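You operate a simulated robot arm through the tools that you are given. There is no shell and no other tool.

You are at the controls of a simulated robot arm. One attempt, no reset.

Task
Open the hand mould and free the cured shell with the lifter.
Fine: slacken both bolts; top half on the wooden rest, shell on the green tray, lifter down again.

Only the result counts: the job must be done as asked and must still hold three seconds after the hand-in. Knocking over, shifting, dropping, spilling or breaking anything else fails it.

Robot
A 7-joint arm with a two-finger parallel gripper, fixed in place. Base frame: the origin is at the foot of the arm, x ahead of it, y to its left, z up; the work surface is at about z = 800. Units: mm, rad, N and s.
Its first joint turns from -2.897 to 2.897 rad. Payload 4.4 kg.
The tool frame sits at the grasp point between the pads (the TCP): z along the fingers, y along the line on which they close. The tips reach 23 mm beyond it. The gripper opens to 94 mm. The fingers are 38 mm wide and 10 mm thick; the gripper's body (54 by 96 mm) begins 39 mm behind the TCP.
Orientation is that of the tool frame in the base frame, as [roll, pitch, yaw] about the fixed x, y, z axes, in that order (R = Rz(yaw) Ry(pitch) Rx(roll)). With the fingers straight down and closing along the base's y, the tool's x points along the base's -x, its y along +y and its z along -z.

Tools
- The arm moves only by the tool nudge_tool. Its argument "moves" is a list of rows, each a list of 6 numbers: the shift along the base's x, y, z in cm, then the turn, a rotation vector about the base's x, y, z in rad. In form: [[tx, ty, tz, ax, ay, az], ...]. A call has 1 to 20 rows; each row shifts and turns the commanded pose from where the row before left it. "jaw" is the closure in counts, from 0 (fully open) to 255 (shut), set as the call begins (left out, the last holds). A row lasts 0.2 s, in which the tool goes at most 50 mm and 0.15 rad; a call with a longer step from one row to the next is refused whole, and so is a gripper value outside its range. A pose out of reach is approached as far as the arm can. The call stops where the force on the tool passes 40 N (or 10 N more than at its start, if that is more) or the arm is blocked; 0.2 s more then pass. The fingers move at their own pace (about 72 mm/s each) and stop on an object; they squeeze with about 29 N. The grip force told is the motor's: it shows also when the fingers shut on nothing. Time passes only in rows, and 0.2 s behind the last, so rows that do not move let the fingers close. It gives the time, the measured TCP pose, the force on the tool (base axes), the opening and the grip force at its end, in the units of the frame above (readings bear some noise), with the torque about the TCP (base axes, N m) and any sound that the robot's microphone picked up.
- Cameras (640 x 400 px; columns grow to the right, rows downward): "scene" is fixed at [398.9, 651.5, 1527.8]; the picture's right is [-0.54, -0.84, 0.00], its down [-0.66, 0.42, -0.62] and it looks along [0.52, -0.33, -0.79] (base axes); focal length 246 px, centre (320, 200). "wrist" rides on the gripper at [86, 16, -74] in the tool frame; the picture's right is [-0.18, 0.98, 0.00], its down [-0.58, -0.11, -0.81] and it looks along [-0.79, -0.15, 0.59] (tool axes); focal length 243 px, centre (320, 200). There is no depth. A picture from a camera that has moved, and an enlarged one, comes with that camera's place and axes in the base frame and with its lens.
- get_image(camera): a new picture of that camera. It takes no simulated time.
- close_up(camera, box): a new picture of the part [left, top, right, bottom] of that camera's present view, enlarged. It takes no simulated time.
- hand_in(): hands the job in; it is judged then, once.

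Places have to be worked out from the pictures, the camera data and where the tool is seen. Open the gripper and draw the arm clear of the work before you hand the job in, unless the task says otherwise.

The tools are called after "Request:" by a JSON object that holds its "api" and its "payload". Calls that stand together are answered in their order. nudge_tool: Moves the arm, as the interface text tells. Its arguments: {"type":"object","properties":{"moves":{"type":"array","items":{"type":"array","items":{"type":"number"}}},"jaw":{"type":"number"}},"required":["moves"]} The other tools are called the same way: get_image (camera) takes a picture; close_up (camera, box) takes an enlarged picture of a part of a camera's view; hand_in () hands the job in.

At the start:

```text
clock: 0.0
position: [808.8, -68.8, 1162.8]
tool_rot: [-3.138, 0.001, 3.141]
ft_force: [0.7, 0.7, -0.8]
wrist_torque: [0.0, -0.02, 0.02]
finger_gap: 94.1
gripper_force: 0.0
```

scene: 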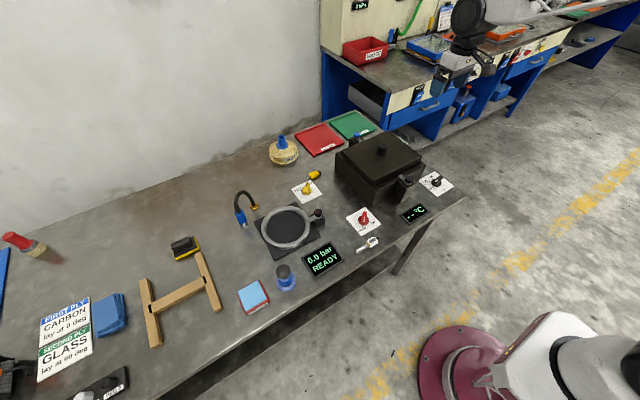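
wrist: 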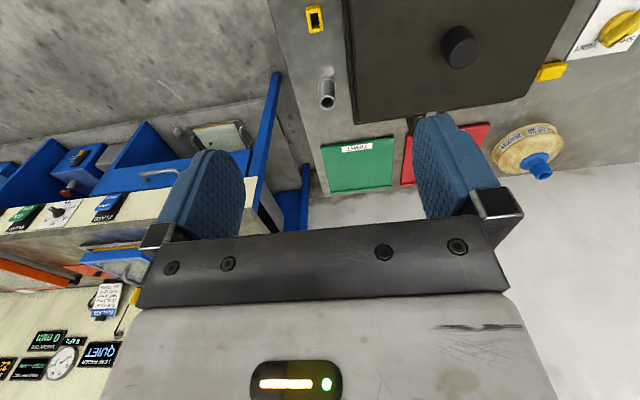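

The first pictures show a bench with a round tool, a dark box, coloured trays and a wooden rest. I take enlarged views to tell the parts apart.

Request:
{"api": "close_up", "payload": {"camera": "scene", "box": [220, 110, 380, 210]}}

Request:
{"api": "close_up", "payload": {"camera": "scene", "box": [320, 110, 480, 210]}}

Request:
{"api": "close_up", "payload": {"camera": "scene", "box": [220, 180, 380, 280]}}

Request:
{"api": "close_up", "payload": {"camera": "scene", "box": [120, 220, 280, 320]}}

Request:
{"api": "close_up", "payload": {"camera": "scene", "box": [0, 220, 200, 400]}}

```text
4.00 times, centred on (300, 160) of scene
camera zoom: at [398.9, 651.5, 1527.8], right [-0.54, -0.84, 0.0], down [-0.66, 0.42, -0.62], along [0.52, -0.33, -0.79], focal length 983 px, centre (400, 360)
```

zoom: 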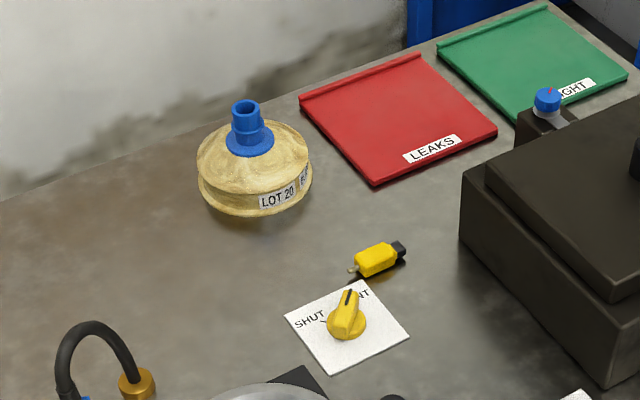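

```text
4.00 times, centred on (400, 160) of scene
camera zoom: at [398.9, 651.5, 1527.8], right [-0.54, -0.84, 0.0], down [-0.66, 0.42, -0.62], along [0.52, -0.33, -0.79], focal length 983 px, centre (0, 360)
```

zoom: 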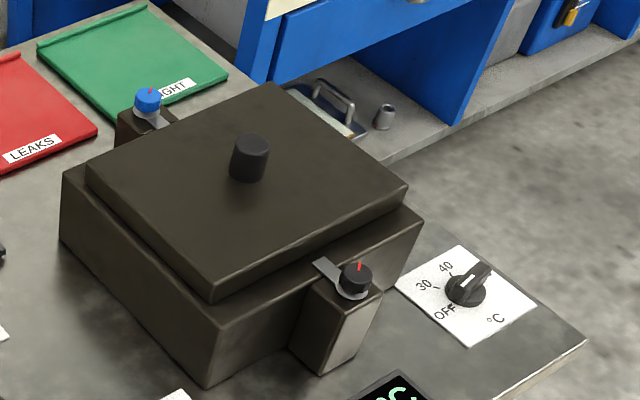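

```text
4.00 times, centred on (300, 230) of scene
camera zoom: at [398.9, 651.5, 1527.8], right [-0.54, -0.84, 0.0], down [-0.66, 0.42, -0.62], along [0.52, -0.33, -0.79], focal length 983 px, centre (400, 80)
```

zoom: 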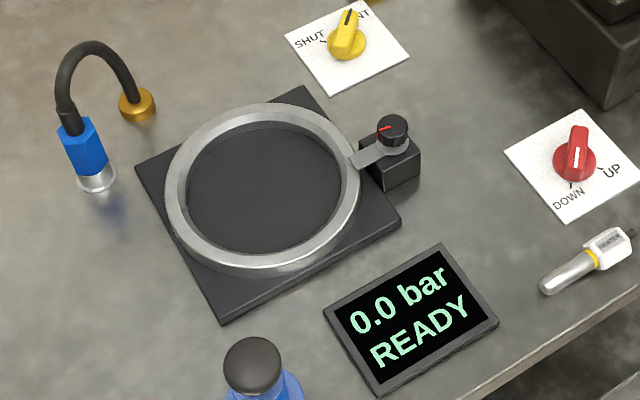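

```text
4.00 times, centred on (200, 270) of scene
camera zoom: at [398.9, 651.5, 1527.8], right [-0.54, -0.84, 0.0], down [-0.66, 0.42, -0.62], along [0.52, -0.33, -0.79], focal length 983 px, centre (800, -80)
```

zoom: 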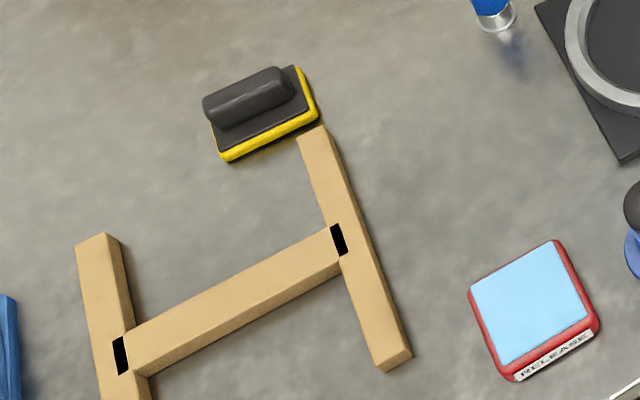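

```text
2.22 times, centred on (100, 310) of scene
camera zoom: at [398.9, 651.5, 1527.8], right [-0.54, -0.84, 0.0], down [-0.66, 0.42, -0.62], along [0.52, -0.33, -0.79], focal length 546 px, centre (809, -44)
```

zoom: 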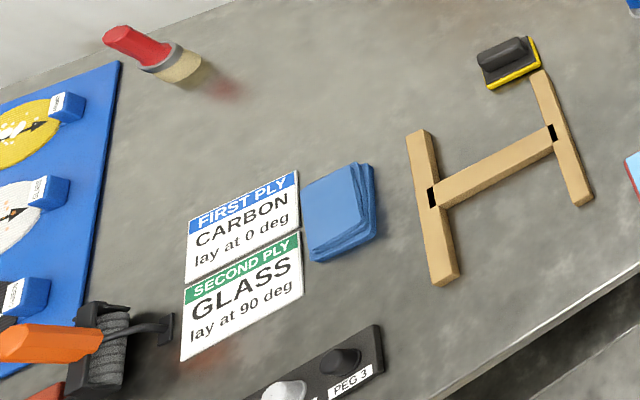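

The dark box with two marked knobs, the °C dial and an UP/DOWN dial looks like the mould station, while the ring looks like a leak tester. The H-shaped wooden piece works out at about (795, 865), which may be too far, so I check the rest of the view.

Request:
{"api": "close_up", "payload": {"camera": "scene", "box": [320, 0, 480, 100]}}

Request:
{"api": "close_up", "payload": {"camera": "scene", "box": [480, 0, 640, 100]}}

Request:
{"api": "close_up", "payload": {"camera": "scene", "box": [340, 160, 480, 260]}}

Request:
{"api": "close_up", "payload": {"camera": "wrist", "box": [260, 0, 640, 240]}}

Request:
{"api": "close_up", "payload": {"camera": "scene", "box": [220, 230, 380, 330]}}

```text
4.00 times, centred on (400, 50) of scene
camera zoom: at [398.9, 651.5, 1527.8], right [-0.54, -0.84, 0.0], down [-0.66, 0.42, -0.62], along [0.52, -0.33, -0.79], focal length 983 px, centre (0, 800)
```

zoom: 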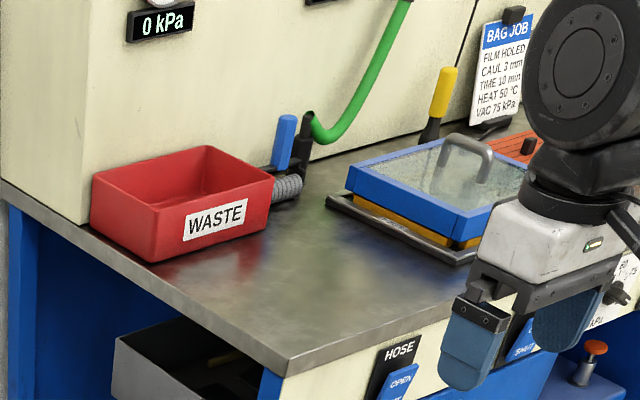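

```text
4.00 times, centred on (560, 50) of scene
camera zoom: at [398.9, 651.5, 1527.8], right [-0.54, -0.84, 0.0], down [-0.66, 0.42, -0.62], along [0.52, -0.33, -0.79], focal length 983 px, centre (-640, 800)
```

zoom: 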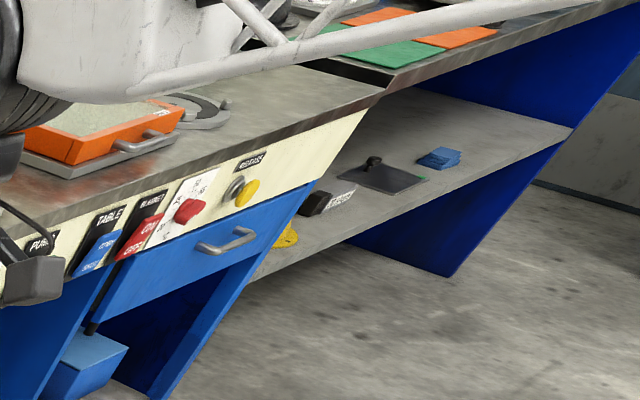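

```text
4.00 times, centred on (410, 210) of scene
camera zoom: at [398.9, 651.5, 1527.8], right [-0.54, -0.84, 0.0], down [-0.66, 0.42, -0.62], along [0.52, -0.33, -0.79], focal length 983 px, centre (-40, 160)
```

zoom: 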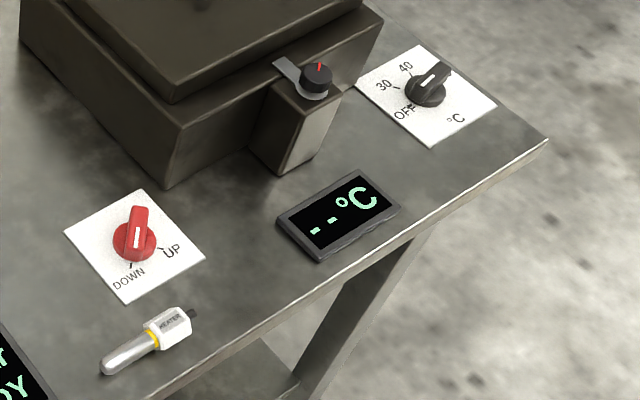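

```text
1.67 times, centred on (450, 120) of wrist
camera zoom: at [722.0, -52.2, 1237.6], right [0.19, 0.98, 0.0], down [0.58, -0.11, 0.81], along [0.79, -0.15, -0.59], focal length 404 px, centre (103, 333)
```

zoom: 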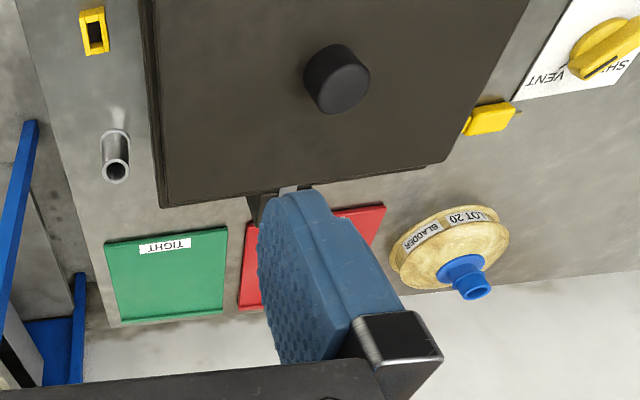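

```text
4.00 times, centred on (300, 280) of scene
camera zoom: at [398.9, 651.5, 1527.8], right [-0.54, -0.84, 0.0], down [-0.66, 0.42, -0.62], along [0.52, -0.33, -0.79], focal length 983 px, centre (400, -120)
```

zoom: 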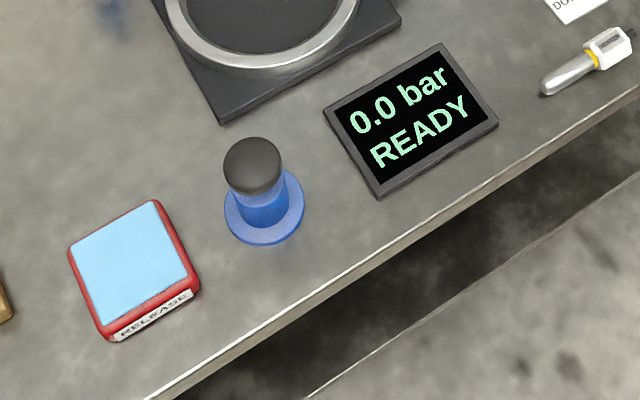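

The cell has several stations, so the mould may be on another bench. I draw the arm back and turn the tool to look around with the wrist camera.

Request:
{"api": "nudge_tool", "payload": {"moves": [[-4, 0, 1, 0, 0, 0], [-4, 0, 1, 0, 0, 0], [-4, 0, 1, 0, 0, 0], [-4, 0, 1, 0, 0, 0], [-4, 0, 1, 0, 0, 0], [-4, 0, 1, 0, 0, 0], [0, 0, 0, 0, 0, -0.14], [0, 0, 0, 0, 0, -0.14], [0, 0, 0, 0, 0, -0.14], [0, 0, 0, 0, 0, -0.14], [0, 0, 0, 0, 0, -0.14]], "jaw": 0}}

Request:
{"api": "get_image", "payload": {"camera": "wrist"}}

Request:
{"api": "get_image", "payload": {"camera": "scene"}}

```text
clock: 2.4
position: [568.8, -69.5, 1223.2]
tool_rot: [-3.138, 0.002, 2.439]
ft_force: [-1.0, -0.3, 0.2]
wrist_torque: [0.01, 0.02, 0.01]
finger_gap: 93.9
gripper_force: 0.0
```

```text
taken
camera wrist: at [512.9, -0.7, 1297.9], right [0.78, 0.63, 0.0], down [0.37, -0.46, 0.81], along [0.51, -0.63, -0.59], focal length 243 px, centre (320, 200)
```

wrist: 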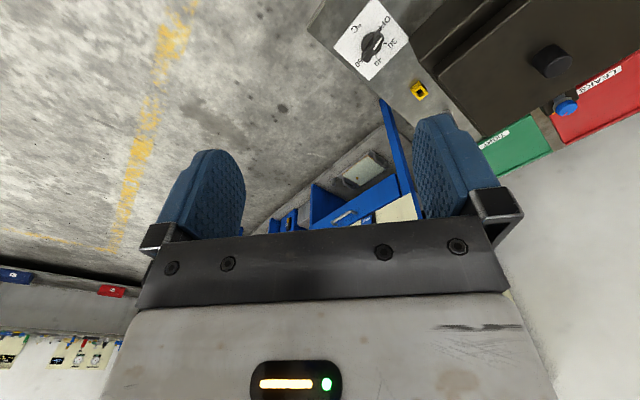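

```text
taken
```

scene: 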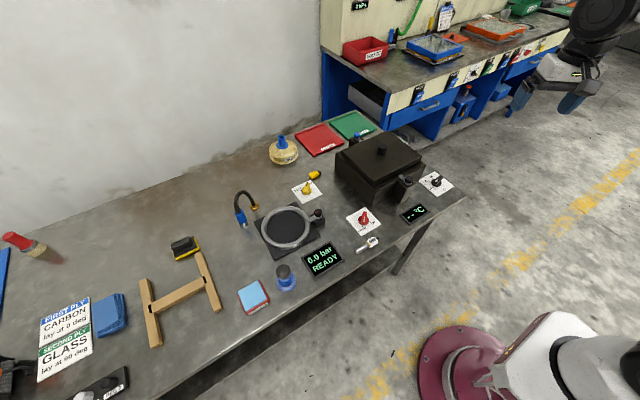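

The second bench and these trays come out beyond 1100 mm, so I need to see what stands at the sides and behind. I swing the arm to the right around the base, turning the tool with it.

Request:
{"api": "nudge_tool", "payload": {"moves": [[-0.8, -4.8, 0, 0, 0, -0.085], [-1.2, -4.72, 0, 0, 0, -0.085], [-1.6, -4.6, 0, 0, 0, -0.085], [-1.98, -4.45, 0, 0, 0, -0.085], [-2.35, -4.27, 0, 0, 0, -0.085], [-2.7, -4.04, 0, 0, 0, -0.085], [-3.04, -3.8, 0, 0, 0, -0.085], [-3.36, -3.54, 0, 0, 0, -0.085]]}}

Request:
{"api": "get_image", "payload": {"camera": "wrist"}}

Request:
{"api": "get_image", "payload": {"camera": "scene"}}

```text
clock: 4.3
position: [459.7, -346.1, 1226.9]
tool_rot: [3.141, 0.006, 1.923]
ft_force: [-0.3, 0.5, 0.1]
wrist_torque: [-0.02, 0.0, 0.01]
finger_gap: 93.9
gripper_force: 0.2
stopped in row 8: the arm was blocked; the commanded pose is now the measured one
```

```text
taken
camera wrist: at [446.0, -257.9, 1301.5], right [0.99, 0.17, 0.0], down [0.1, -0.58, 0.81], along [0.14, -0.8, -0.59], focal length 243 px, centre (320, 200)
```

wrist: 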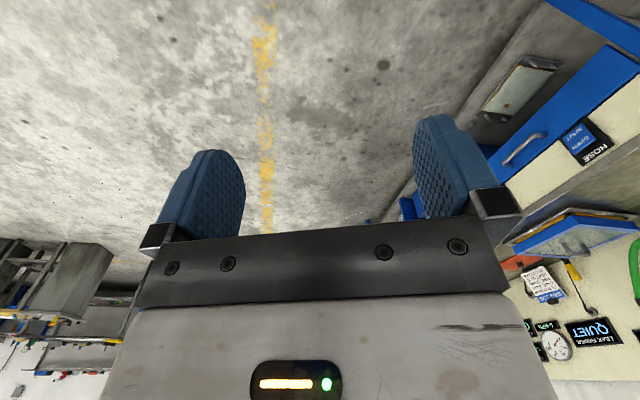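

```text
taken
```

scene: 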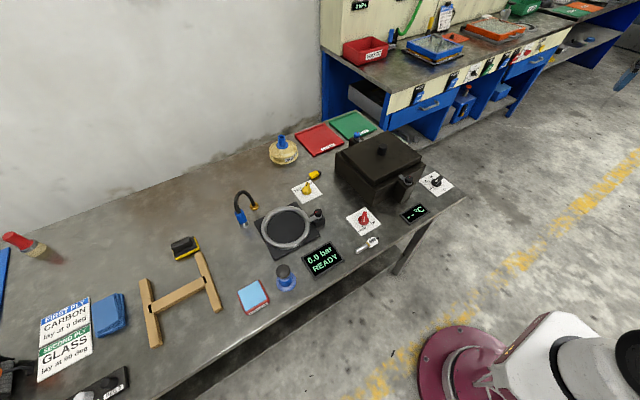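

The arm stopped with no force, which may be a joint limit rather than contact. I try a small step further round with the tool turned back instead.

Request:
{"api": "nudge_tool", "payload": {"moves": [[0, 0, 0, 0, 0, 0.14], [0, 0, 0, 0, 0, 0.14], [0, 0, 0, 0, 0, 0.14], [-2.7, -4.0, 0, 0, 0, 0], [-3.0, -3.7, 0, 0, 0, 0]]}}

Request:
{"api": "get_image", "payload": {"camera": "wrist"}}

```text
clock: 5.6
position: [466.5, -347.4, 1238.4]
tool_rot: [3.141, 0.025, 2.513]
ft_force: [-1.0, -0.2, -0.2]
wrist_torque: [0.02, 0.02, 0.02]
finger_gap: 93.8
gripper_force: 0.0
stopped in row 5: the arm was blocked; the commanded pose is now the measured one
```

```text
taken
camera wrist: at [405.1, -283.4, 1311.3], right [0.73, 0.69, 0.01], down [0.39, -0.42, 0.82], along [0.57, -0.59, -0.57], focal length 243 px, centre (320, 200)
```

wrist: 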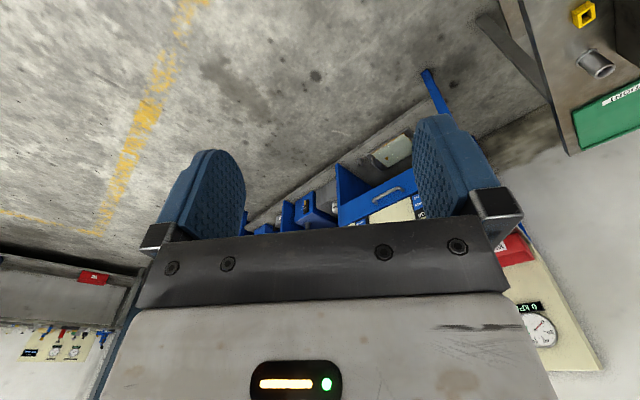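

It stopped again at the same azimuth (-37°), so that is joint 1's limit there and the reachable range lies to the left and behind. I swing left to see the other side.

Request:
{"api": "nudge_tool", "payload": {"moves": [[2.72, 3.99, 0, 0, 0, 0.083], [2.38, 4.2, 0, 0, 0, 0.083], [2.02, 4.39, 0, 0, 0, 0.083], [1.65, 4.54, 0, 0, 0, 0.083], [1.27, 4.66, 0, 0, 0, 0.083], [0.88, 4.75, 0, 0, 0, 0.083], [0.48, 4.81, 0, 0, 0, 0.083], [0.08, 4.83, 0, 0, 0, 0.083], [-0.32, 4.82, 0, 0, 0, 0.083], [-0.71, 4.78, 0, 0, 0, 0.083]]}}

Request:
{"api": "get_image", "payload": {"camera": "wrist"}}

Request:
{"api": "nudge_tool", "payload": {"moves": [[-1.11, 4.7, 0, 0, 0, 0.083], [-1.49, 4.59, 0, 0, 0, 0.083], [-1.87, 4.45, 0, 0, 0, 0.083], [-2.23, 4.28, 0, 0, 0, 0.083], [-2.58, 4.08, 0, 0, 0, 0.083], [-2.91, 3.86, 0, 0, 0, 0.083], [-3.22, 3.6, 0, 0, 0, 0.083], [-3.51, 3.32, 0, 0, 0, 0.083], [-3.77, 3.02, 0, 0, 0, 0.083], [-4.01, 2.7, 0, 0, 0, 0.083]]}}

Request:
{"api": "get_image", "payload": {"camera": "wrist"}}

Request:
{"api": "get_image", "payload": {"camera": "scene"}}

```text
clock: 7.8
position: [571.4, 108.5, 1239.5]
tool_rot: [3.142, 0.024, -2.94]
ft_force: [-0.4, -0.3, -0.5]
wrist_torque: [-0.02, 0.01, -0.03]
finger_gap: 93.9
gripper_force: 0.0
```

```text
taken
camera wrist: at [482.6, 106.6, 1310.2], right [-0.02, 1.0, 0.01], down [0.57, 0.0, 0.82], along [0.82, 0.02, -0.57], focal length 243 px, centre (320, 200)
```

wrist: 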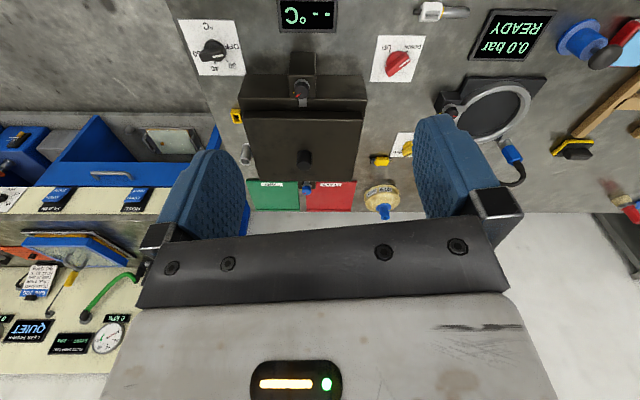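

```text
clock: 10.0
position: [305.6, 492.1, 1237.8]
tool_rot: [-3.141, 0.025, -2.112]
ft_force: [-0.4, -1.2, 0.4]
wrist_torque: [-0.02, 0.0, 0.0]
finger_gap: 94.1
gripper_force: 0.0
```

```text
taken
camera wrist: at [245.8, 424.7, 1310.5], right [-0.75, 0.66, 0.01], down [0.38, 0.43, 0.82], along [0.54, 0.61, -0.57], focal length 243 px, centre (320, 200)
```

wrist: 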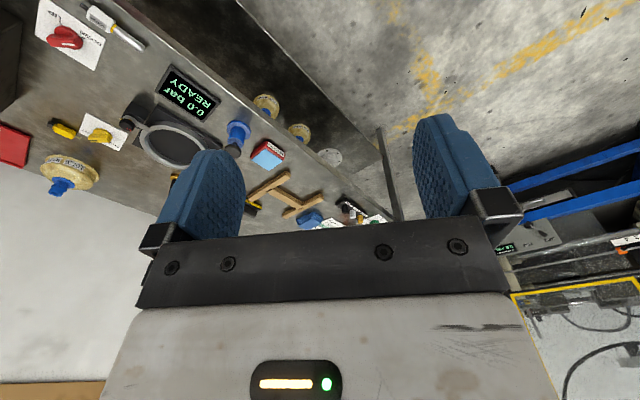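

```text
taken
```

scene: 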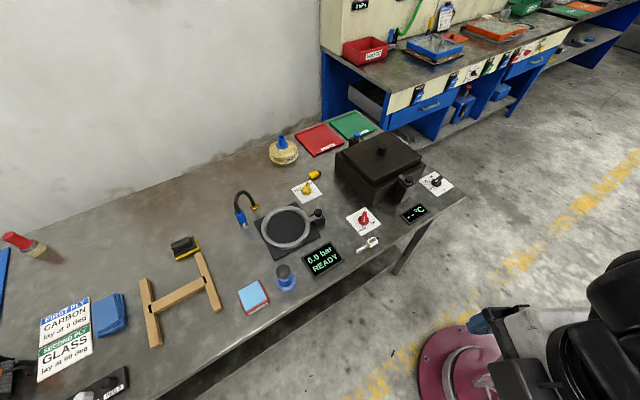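

The left view shows more of the same bench and another station further on. I keep swinging round to see what is behind.

Request:
{"api": "nudge_tool", "payload": {"moves": [[-4.22, 2.35, 0, 0, 0, 0.083], [-4.4, 2.0, 0, 0, 0, 0.083], [-4.55, 1.63, 0, 0, 0, 0.083], [-4.67, 1.24, 0, 0, 0, 0.083], [-4.75, 0.85, 0, 0, 0, 0.083], [-4.81, 0.46, 0, 0, 0, 0.083], [-4.83, 0.05, 0, 0, 0, 0.083], [-4.82, -0.35, 0, 0, 0, 0.083], [-4.77, -0.74, 0, 0, 0, 0.083], [-4.69, -1.14, 0, 0, 0, 0.083]]}}

Request:
{"api": "get_image", "payload": {"camera": "wrist"}}

Request:
{"api": "nudge_tool", "payload": {"moves": [[-4.58, -1.52, 0, 0, 0, 0.083], [-4.44, -1.9, 0, 0, 0, 0.083], [-4.27, -2.26, 0, 0, 0, 0.083], [-4.07, -2.61, 0, 0, 0, 0.083], [-3.84, -2.93, 0, 0, 0, 0.083], [-3.58, -3.24, 0, 0, 0, 0.083], [-3.3, -3.53, 0, 0, 0, 0.083], [-2.99, -3.79, 0, 0, 0, 0.083], [-2.67, -4.03, 0, 0, 0, 0.083], [-2.33, -4.23, 0, 0, 0, 0.083]]}}

Request:
{"api": "get_image", "payload": {"camera": "wrist"}}

```text
clock: 11.8
position: [51.1, 578.4, 1242.0]
tool_rot: [-3.141, 0.034, -1.646]
ft_force: [1.3, -0.2, 0.1]
wrist_torque: [0.0, 0.03, 0.01]
finger_gap: 94.1
gripper_force: 0.0
stopped in row 9: the arm was blocked; the commanded pose is now the measured one
```

```text
taken
camera wrist: at [28.7, 491.6, 1314.4], right [-0.97, 0.26, 0.01], down [0.15, 0.55, 0.82], along [0.21, 0.8, -0.57], focal length 243 px, centre (320, 200)
```

wrist: 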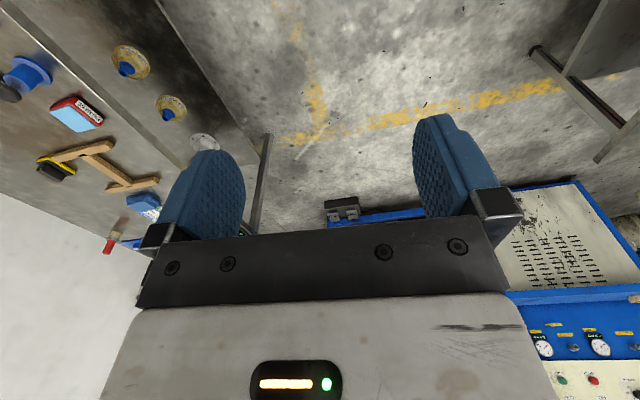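

```text
clock: 12.5
position: [48.2, 559.1, 1222.1]
tool_rot: [-3.141, -0.001, -1.637]
ft_force: [0.3, 0.5, -0.4]
wrist_torque: [0.0, -0.02, -0.01]
finger_gap: 94.2
gripper_force: 0.1
stopped in row 3: the arm was blocked; the commanded pose is now the measured one
```

```text
taken
camera wrist: at [26.1, 475.3, 1298.0], right [-0.97, 0.25, 0.0], down [0.15, 0.57, 0.81], along [0.2, 0.78, -0.59], focal length 243 px, centre (320, 200)
```

wrist: 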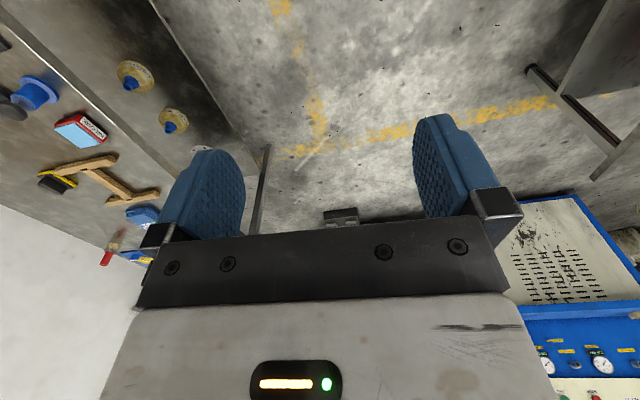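

The arm is blocked at azimuth 85° as well. I look at the arm itself in the scene view to find out why.

Request:
{"api": "get_image", "payload": {"camera": "scene"}}

Request:
{"api": "close_up", "payload": {"camera": "wrist", "box": [0, 0, 320, 200]}}

Request:
{"api": "close_up", "payload": {"camera": "wrist", "box": [480, 0, 640, 400]}}

```text
taken
```

scene: 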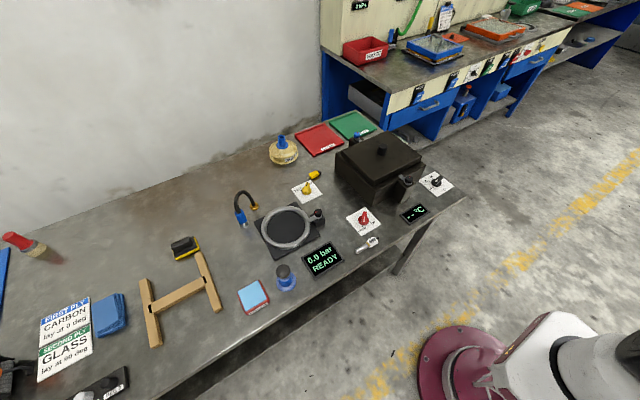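

```text
2.00 times, centred on (160, 100) of wrist
camera zoom: at [26.1, 475.3, 1298.0], right [-0.97, 0.25, 0.0], down [0.15, 0.57, 0.81], along [0.2, 0.78, -0.59], focal length 485 px, centre (640, 400)
```

zoom: 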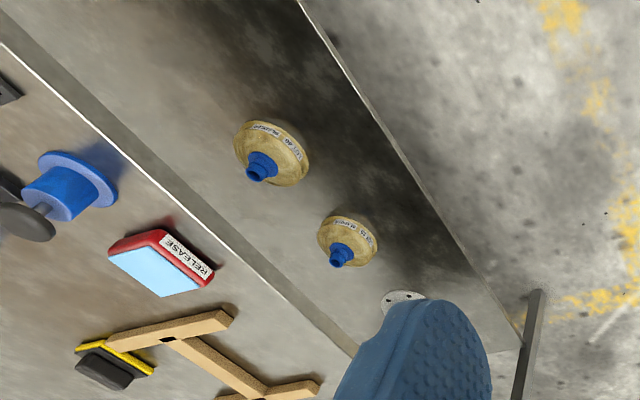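

```text
1.00 times, centred on (560, 200) of wrist (not enlarged: the box is as wide or as high as the picture)
camera zoom: at [26.1, 475.3, 1298.0], right [-0.97, 0.25, 0.0], down [0.15, 0.57, 0.81], along [0.2, 0.78, -0.59], focal length 243 px, centre (80, 200)
```

zoom: 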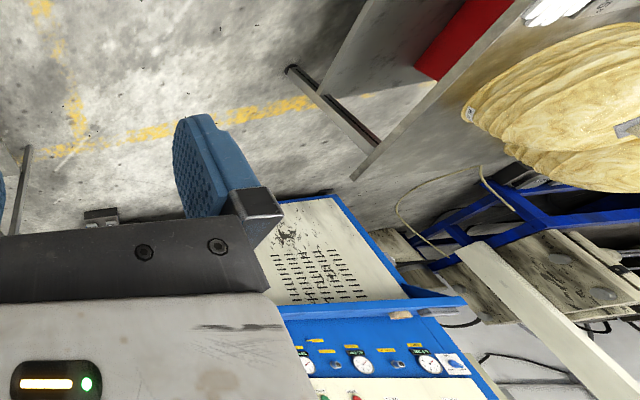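

At this end I test whether the stop depends on the tool yaw: I turn the tool back, then try to step further round at a smaller radius.

Request:
{"api": "nudge_tool", "payload": {"moves": [[0, 0, 0, 0, 0, -0.14], [0, 0, 0, 0, 0, -0.14], [0, 0, 0, 0, 0, -0.14], [0, 0, 0, 0, 0, -0.14], [0, -4.5, 0, 0, 0, 0], [0, -4.5, 0, 0, 0, 0], [-4.5, -1, 0, 0, 0, 0], [-4.5, -1, 0, 0, 0, 0], [-4.5, -1, 0, 0, 0, 0], [-4.5, -1, 0, 0, 0, 0]]}}

Request:
{"api": "get_image", "payload": {"camera": "wrist"}}

```text
clock: 14.4
position: [53.4, 471.3, 1180.3]
tool_rot: [-3.085, -0.063, -2.394]
ft_force: [0.3, 0.7, -0.7]
wrist_torque: [-0.04, -0.02, 0.0]
finger_gap: 94.2
gripper_force: 0.1
stopped in row 9: the arm was blocked; the commanded pose is now the measured one
```

```text
taken
camera wrist: at [-20.0, 430.2, 1260.2], right [-0.53, 0.84, -0.07], down [0.51, 0.38, 0.77], along [0.68, 0.38, -0.63], focal length 243 px, centre (320, 200)
```

wrist: 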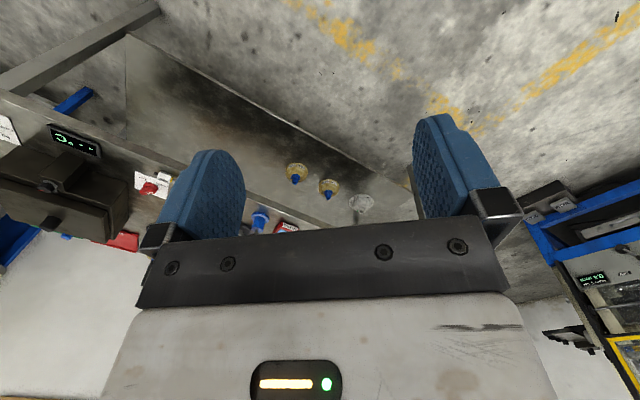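

The arm cannot go past about 85° of azimuth, so the working zone is this bench: the box is the mould (knob top triangulated at about (868, 81, 946)), the red UP/DOWN dial the lifter. I go back to the front to test how far out the arm really reaches.

Request:
{"api": "nudge_tool", "payload": {"moves": [[3.94, -0.82, 0, 0.0843, -0.0077, 0], [3.94, -0.82, 0, 0, 0, -0.0467], [3.94, -0.82, 0, 0, 0, -0.0467], [3.94, -0.82, 0, 0, 0, -0.0467], [3.94, -0.82, 0, 0, 0, -0.0467], [4, -2.6, 0, 0, 0, -0.0467], [4, -2.6, 0, 0, 0, -0.0467], [4, -2.6, 0, 0, 0, -0.0467], [4, -2.6, 0, 0, 0, -0.0467], [4, -2.6, 0, 0, 0, -0.0467], [1.83, -4.17, 0, 0, 0, -0.0467], [1.83, -4.17, 0, 0, 0, -0.0467], [1.83, -4.17, 0, 0, 0, -0.0467], [1.83, -4.17, 0, 0, 0, -0.0467], [1.83, -4.17, 0, 0, 0, -0.0467], [1.83, -4.17, 0, 0, 0, -0.0467], [0, 0, 0, 0, 0, -0.0467]]}}

Request:
{"api": "get_image", "payload": {"camera": "wrist"}}

Request:
{"api": "get_image", "payload": {"camera": "scene"}}

```text
clock: 18.0
position: [556.2, 48.6, 1179.9]
tool_rot: [3.14, 0.001, -3.136]
ft_force: [0.0, 0.4, 0.0]
wrist_torque: [0.01, -0.05, -0.02]
finger_gap: 93.9
gripper_force: 0.1
```

```text
taken
camera wrist: at [470.3, 65.4, 1254.9], right [0.18, 0.98, 0.0], down [0.58, -0.11, 0.81], along [0.79, -0.14, -0.59], focal length 243 px, centre (320, 200)
```

wrist: 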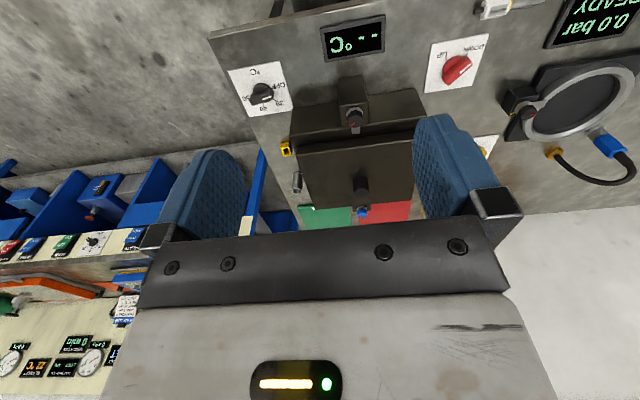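

```text
taken
```

scene: 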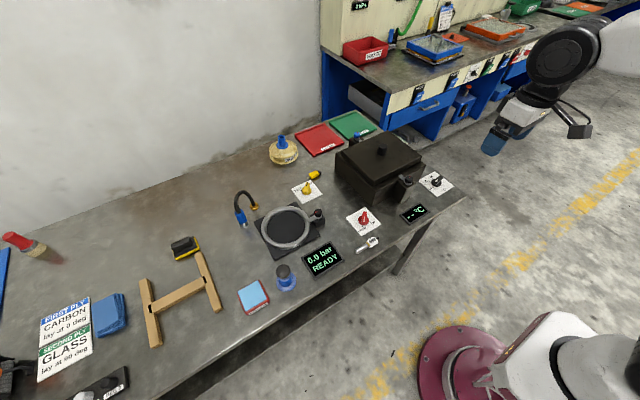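

Now I test the reach towards the green tray at a safe height (z about 1090, above the lid knob's 946).

Request:
{"api": "nudge_tool", "payload": {"moves": [[4.8, -0.7, -1, 0, 0, 0], [4.8, -0.7, -1, 0, 0, 0], [4.8, -0.7, -1, 0, 0, 0], [4.8, -0.7, -1, 0, 0, 0], [4.8, -0.7, -1, 0, 0, 0], [4.8, -0.7, -1, 0, 0, 0], [4.8, -0.7, -1, 0, 0, 0], [4.8, -0.7, -1, 0, 0, 0], [4.8, -0.7, -1, 0, 0, 0], [4.8, -0.7, 0, 0, 0, 0], [4.8, -0.7, 0, 0, 0, 0], [4.8, -0.7, 0, 0, 0, 0], [4.8, -0.7, 0, 0, 0, 0]]}}

Request:
{"api": "get_image", "payload": {"camera": "wrist"}}

Request:
{"api": "get_image", "payload": {"camera": "scene"}}

```text
clock: 20.8
position: [1181.7, -41.9, 1096.2]
tool_rot: [-3.141, 0.002, -3.135]
ft_force: [-0.5, 0.0, -0.7]
wrist_torque: [0.02, -0.01, 0.01]
finger_gap: 93.9
gripper_force: 0.1
```

```text
taken
camera wrist: at [1094.9, -26.7, 1170.2], right [0.18, 0.98, 0.0], down [0.58, -0.11, 0.81], along [0.8, -0.14, -0.59], focal length 243 px, centre (320, 200)
```

wrist: 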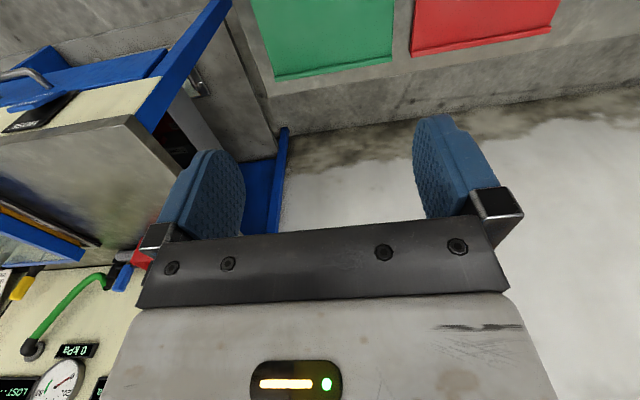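

```text
taken
```

scene: 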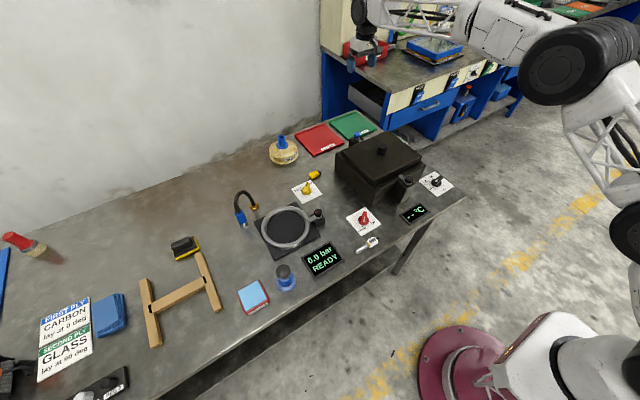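

The arm does reach (1182, -42), so the trays are in range. I move back over the mould to study the bolts and lid closely.

Request:
{"api": "nudge_tool", "payload": {"moves": [[-4.5, 2.2, 0, 0, 0, 0], [-4.5, 2.2, 0, 0, 0, 0], [-4.5, 2.2, 0, 0, 0, 0], [-4.5, 2.2, 0, 0, 0, 0], [-4.5, 2.2, 0, 0, 0, 0], [-4.5, 2.2, 0, 0, 0, 0]]}}

Request:
{"api": "get_image", "payload": {"camera": "wrist"}}

Request:
{"api": "close_up", "payload": {"camera": "wrist", "box": [230, 0, 490, 160]}}

```text
clock: 22.2
position: [911.9, 91.9, 1091.1]
tool_rot: [3.14, -0.001, -3.136]
ft_force: [0.4, -0.1, -1.4]
wrist_torque: [0.01, -0.01, 0.03]
finger_gap: 93.9
gripper_force: 0.0
```

```text
taken
camera wrist: at [825.1, 107.5, 1166.1], right [0.18, 0.98, 0.0], down [0.58, -0.11, 0.81], along [0.79, -0.14, -0.59], focal length 243 px, centre (320, 200)
```

wrist: 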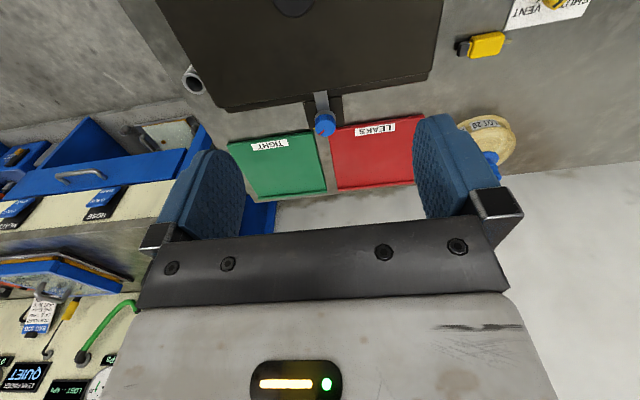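

```text
2.46 times, centred on (360, 80) of wrist
camera zoom: at [825.1, 107.5, 1166.1], right [0.18, 0.98, 0.0], down [0.58, -0.11, 0.81], along [0.79, -0.14, -0.59], focal length 597 px, centre (222, 495)
```

zoom: 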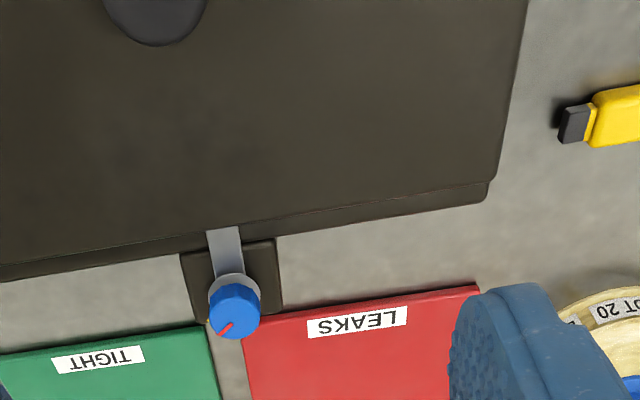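

The blue bolt at the far side holds a metal strap towards the lid. I zoom on its mark and fixture.

Request:
{"api": "close_up", "payload": {"camera": "wrist", "box": [285, 80, 365, 150]}}

Request:
{"api": "close_up", "payload": {"camera": "scene", "box": [340, 120, 380, 150]}}

Request:
{"api": "close_up", "payload": {"camera": "scene", "box": [385, 165, 425, 195]}}

Request:
{"api": "close_up", "payload": {"camera": "scene", "box": [340, 200, 385, 240]}}

```text
5.71 times, centred on (325, 115) of wrist
camera zoom: at [825.1, 107.5, 1166.1], right [0.18, 0.98, 0.0], down [0.58, -0.11, 0.81], along [0.79, -0.14, -0.59], focal length 1386 px, centre (291, 686)
```

zoom: 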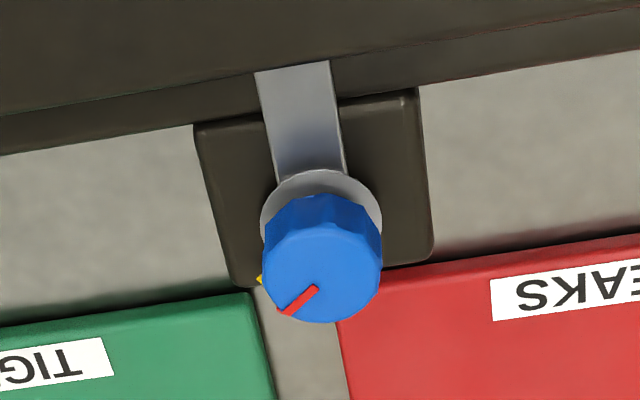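

```text
13.33 times, centred on (360, 135) of scene
camera zoom: at [398.9, 651.5, 1527.8], right [-0.54, -0.84, 0.0], down [-0.66, 0.42, -0.62], along [0.52, -0.33, -0.79], focal length 3275 px, centre (-213, 1067)
```

zoom: 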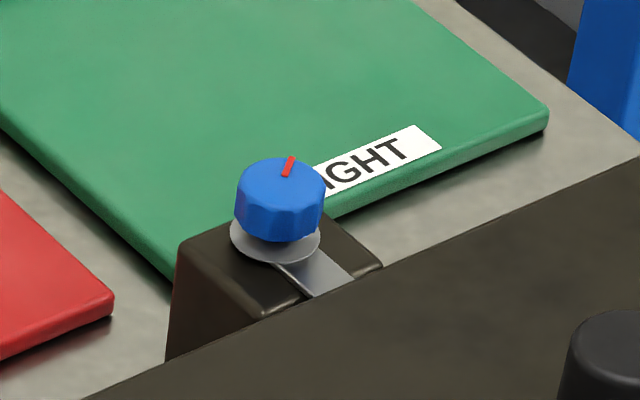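

```text
13.33 times, centred on (405, 180) of scene
camera zoom: at [398.9, 651.5, 1527.8], right [-0.54, -0.84, 0.0], down [-0.66, 0.42, -0.62], along [0.52, -0.33, -0.79], focal length 3275 px, centre (-813, 467)
```

zoom: 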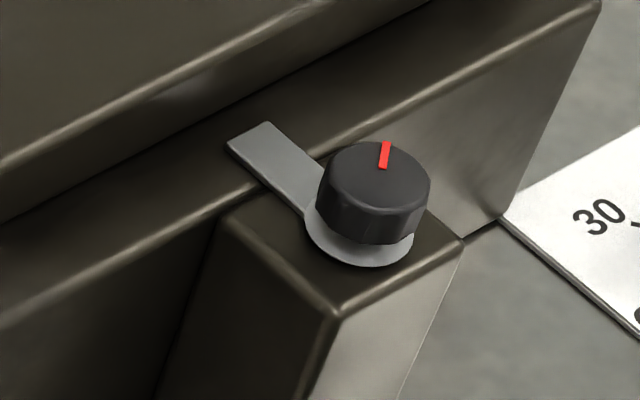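

```text
10.00 times, centred on (362, 220) of scene
camera zoom: at [398.9, 651.5, 1527.8], right [-0.54, -0.84, 0.0], down [-0.66, 0.42, -0.62], along [0.52, -0.33, -0.79], focal length 2457 px, centre (-105, 0)
```

zoom: 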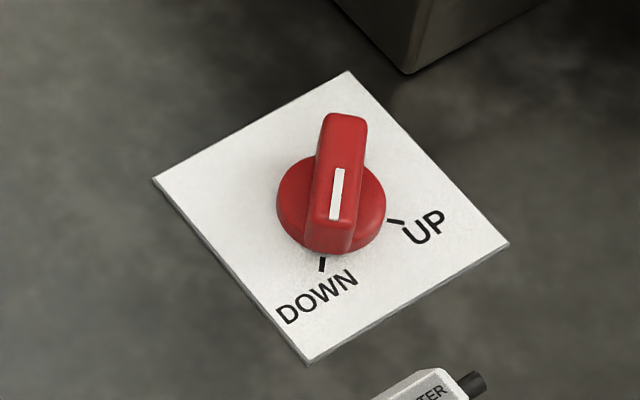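

The lifter's white pointer now stands at DOWN. I move back to look at the front bolt and the gap between lid and body from closer.

Request:
{"api": "nudge_tool", "payload": {"moves": [[-4.8, 0, -1, 0, 0, 0], [-4.8, 0, -1, 0, 0, 0], [-4.8, 0, -1, 0, 0, 0], [-4.8, 0, -1, 0, 0, 0], [-4.8, 0, -1, 0, 0, 0], [-2, 0, -1, 0, 0, 0]]}}

Request:
{"api": "get_image", "payload": {"camera": "wrist"}}

Request:
{"api": "close_up", "payload": {"camera": "wrist", "box": [200, 0, 500, 200]}}

```text
clock: 23.6
position: [648.0, 90.2, 1032.1]
tool_rot: [3.14, -0.001, -3.135]
ft_force: [0.3, -0.2, 0.3]
wrist_torque: [0.02, -0.02, 0.01]
finger_gap: 94.0
gripper_force: 0.1
```

```text
taken
camera wrist: at [562.3, 105.0, 1106.2], right [0.18, 0.98, 0.0], down [0.58, -0.11, 0.81], along [0.79, -0.14, -0.59], focal length 243 px, centre (320, 200)
```

wrist: 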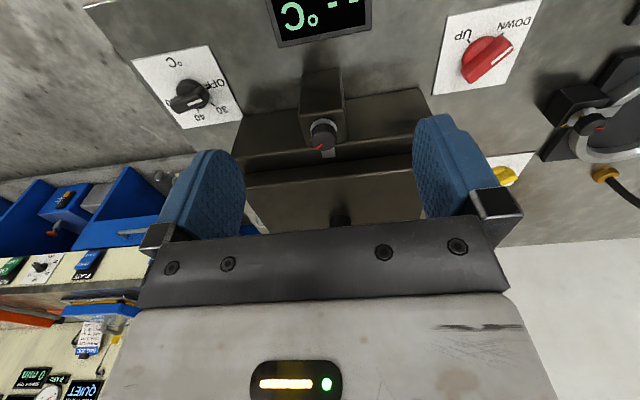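

```text
2.00 times, centred on (350, 100) of wrist
camera zoom: at [562.3, 105.0, 1106.2], right [0.18, 0.98, 0.0], down [0.58, -0.11, 0.81], along [0.79, -0.14, -0.59], focal length 485 px, centre (260, 400)
```

zoom: 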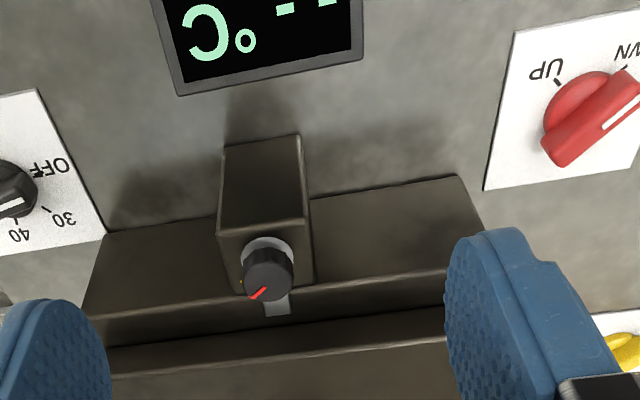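

The close-ups render sharply, so I use them to look for a parting line on the mould's side and to check the strap ends and the wooden rest.

Request:
{"api": "close_up", "payload": {"camera": "scene", "box": [330, 150, 386, 210]}}

Request:
{"api": "close_up", "payload": {"camera": "scene", "box": [364, 172, 404, 202]}}

Request:
{"api": "close_up", "payload": {"camera": "scene", "box": [130, 240, 230, 350]}}

Request:
{"api": "close_up", "payload": {"camera": "wrist", "box": [295, 120, 355, 170]}}

```text
6.67 times, centred on (358, 180) of scene
camera zoom: at [398.9, 651.5, 1527.8], right [-0.54, -0.84, 0.0], down [-0.66, 0.42, -0.62], along [0.52, -0.33, -0.79], focal length 1638 px, centre (67, 333)
```

zoom: 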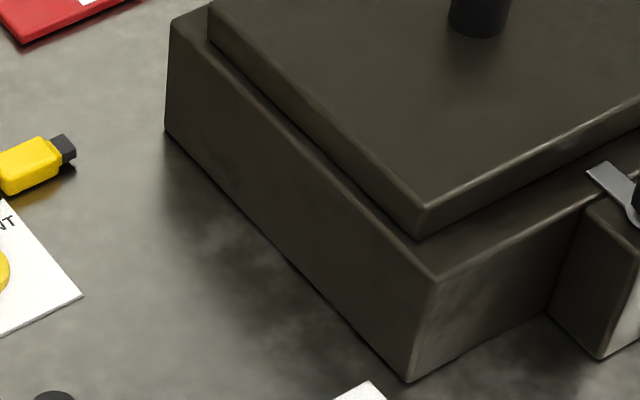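

```text
13.33 times, centred on (384, 187) of scene
camera zoom: at [398.9, 651.5, 1527.8], right [-0.54, -0.84, 0.0], down [-0.66, 0.42, -0.62], along [0.52, -0.33, -0.79], focal length 3275 px, centre (-533, 373)
```

zoom: 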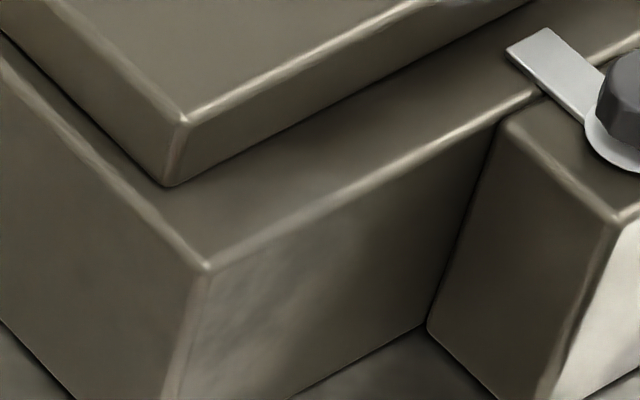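

```text
3.64 times, centred on (180, 295) of scene
camera zoom: at [398.9, 651.5, 1527.8], right [-0.54, -0.84, 0.0], down [-0.66, 0.42, -0.62], along [0.52, -0.33, -0.79], focal length 893 px, centre (829, -146)
```

zoom: 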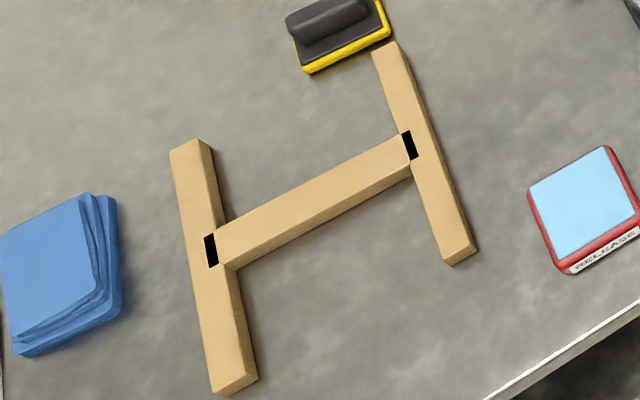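

```text
8.00 times, centred on (325, 145) of wrist
camera zoom: at [562.3, 105.0, 1106.2], right [0.18, 0.98, 0.0], down [0.58, -0.11, 0.81], along [0.79, -0.14, -0.59], focal length 1941 px, centre (280, 640)
```

zoom: 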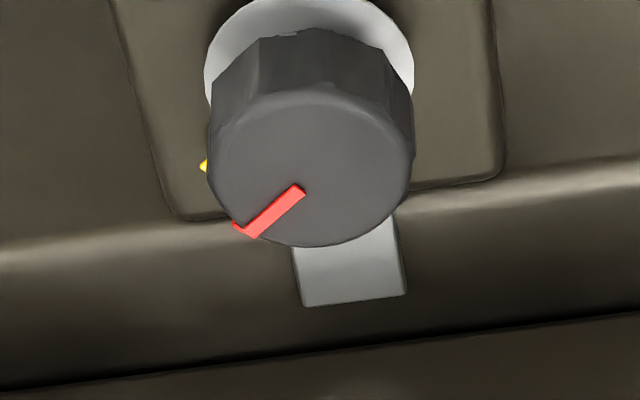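

A yellow tick sits on the block beside each red mark, so the marks now line up with it (tight). I turn the tool to look at the front bolt from the right side for further ticks.

Request:
{"api": "nudge_tool", "payload": {"moves": [[0.8, -0.1, 0, 0, 0, 0.1427], [0.8, -0.1, 0, 0, 0, 0.1427], [0.8, -0.1, 0, 0, 0, 0.1427], [0.8, -0.1, 0, 0, 0, 0.1427], [0.8, -0.1, 0, 0, 0, 0.1427], [0.8, -0.1, 0, 0, 0, 0.1427], [0.8, -0.1, 0, 0, 0, 0.1427], [0.8, -0.1, 0, 0, 0, 0.1427], [0.8, -0.1, 0, 0, 0, 0.1427], [0.8, -0.1, 0, 0, 0, 0.1427], [0.8, -0.1, 0, 0, 0, 0.1427]]}}

Request:
{"api": "get_image", "payload": {"camera": "wrist"}}

```text
clock: 26.0
position: [739.9, 79.6, 1031.4]
tool_rot: [3.141, 0.003, -1.561]
ft_force: [0.5, -0.5, -0.2]
wrist_torque: [-0.01, -0.01, 0.03]
finger_gap: 94.1
gripper_force: 0.0
```

```text
taken
camera wrist: at [724.3, -7.1, 1106.9], right [-0.98, 0.18, 0.0], down [0.1, 0.58, 0.81], along [0.14, 0.79, -0.59], focal length 243 px, centre (320, 200)
```

wrist: 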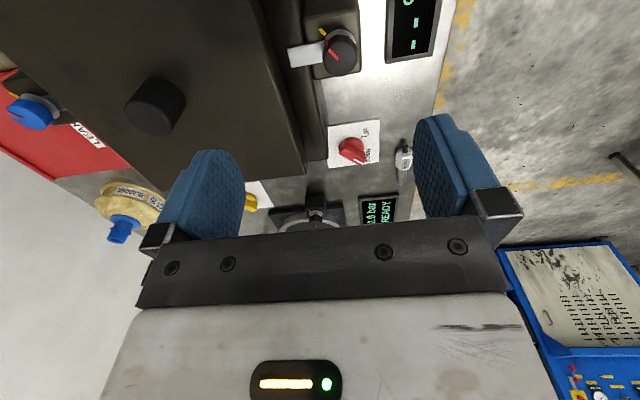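

The yellow tick beside the front bolt is visible now; I enlarge both bolts in this view.

Request:
{"api": "close_up", "payload": {"camera": "wrist", "box": [280, 10, 380, 80]}}

Request:
{"api": "close_up", "payload": {"camera": "wrist", "box": [0, 60, 100, 140]}}

Request:
{"api": "close_up", "payload": {"camera": "wrist", "box": [320, 110, 400, 180]}}

Request:
{"api": "close_up", "payload": {"camera": "wrist", "box": [60, 0, 330, 180]}}

```text
5.71 times, centred on (330, 45) of wrist
camera zoom: at [724.3, -7.1, 1106.9], right [-0.98, 0.18, 0.0], down [0.1, 0.58, 0.81], along [0.14, 0.79, -0.59], focal length 1386 px, centre (263, 1086)
```

zoom: 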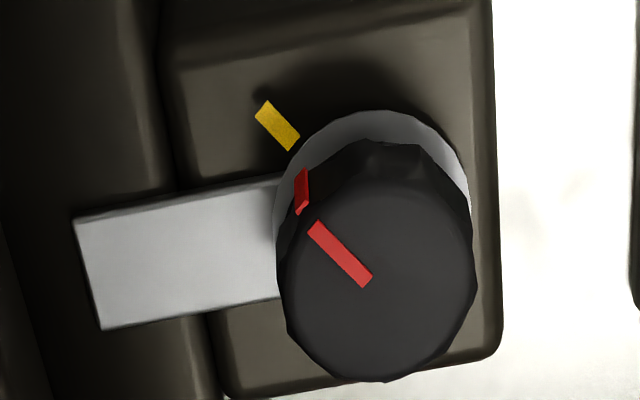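

```text
5.00 times, centred on (50, 100) of wrist
camera zoom: at [724.3, -7.1, 1106.9], right [-0.98, 0.18, 0.0], down [0.1, 0.58, 0.81], along [0.14, 0.79, -0.59], focal length 1213 px, centre (1670, 700)
```

zoom: 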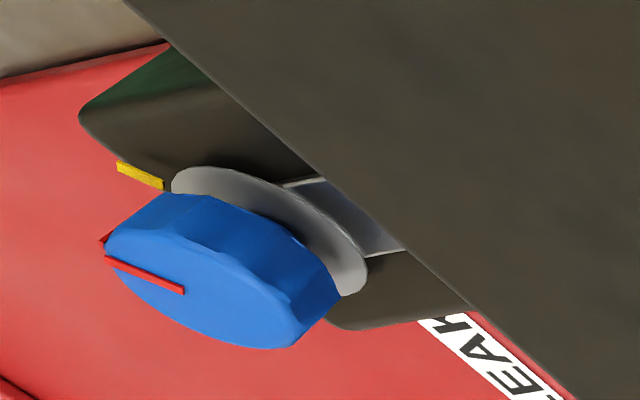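

```text
5.71 times, centred on (360, 145) of wrist
camera zoom: at [724.3, -7.1, 1106.9], right [-0.98, 0.18, 0.0], down [0.1, 0.58, 0.81], along [0.14, 0.79, -0.59], focal length 1386 px, centre (91, 514)
```

zoom: 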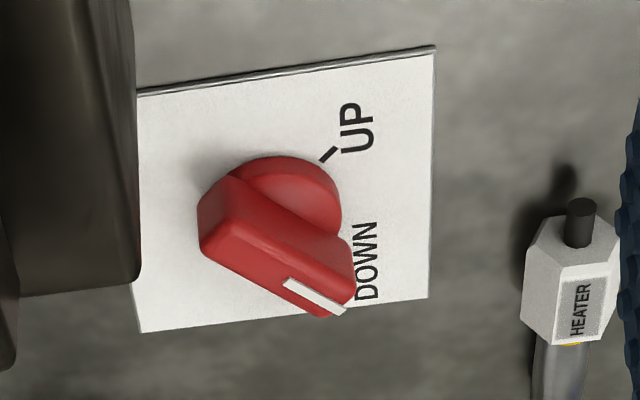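

```text
2.22 times, centred on (195, 90) of wrist
camera zoom: at [724.3, -7.1, 1106.9], right [-0.98, 0.18, 0.0], down [0.1, 0.58, 0.81], along [0.14, 0.79, -0.59], focal length 539 px, centre (598, 444)
```

zoom: 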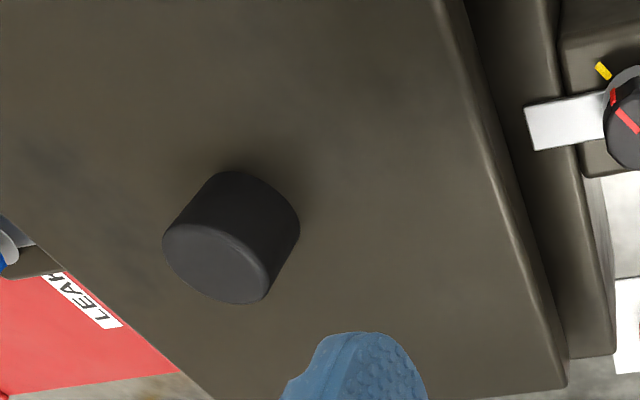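

Each bolt has a single yellow tick with the red mark on it. I compare with the similar bolt at the ring to learn what the tick means.

Request:
{"api": "close_up", "payload": {"camera": "scene", "box": [300, 200, 335, 225]}}

Request:
{"api": "close_up", "payload": {"camera": "wrist", "box": [260, 180, 380, 240]}}

```text
16.00 times, centred on (318, 212) of scene
camera zoom: at [398.9, 651.5, 1527.8], right [-0.54, -0.84, 0.0], down [-0.66, 0.42, -0.62], along [0.52, -0.33, -0.79], focal length 3930 px, centre (360, 0)
```

zoom: 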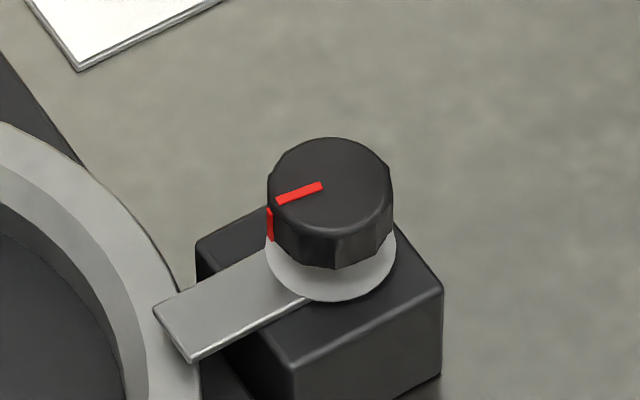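

```text
5.33 times, centred on (320, 210) of wrist
camera zoom: at [724.3, -7.1, 1106.9], right [-0.98, 0.18, 0.0], down [0.1, 0.58, 0.81], along [0.14, 0.79, -0.59], focal length 1294 px, centre (320, 147)
```

zoom: 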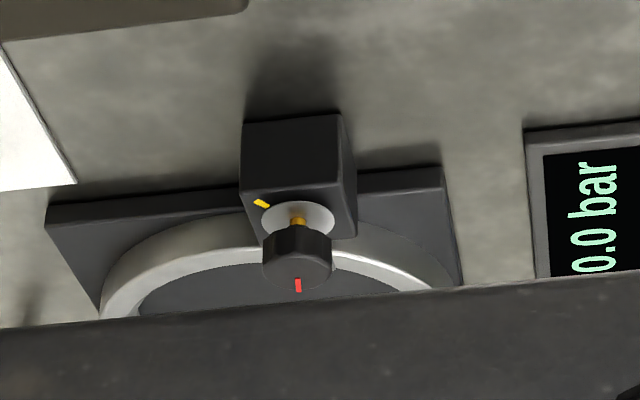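

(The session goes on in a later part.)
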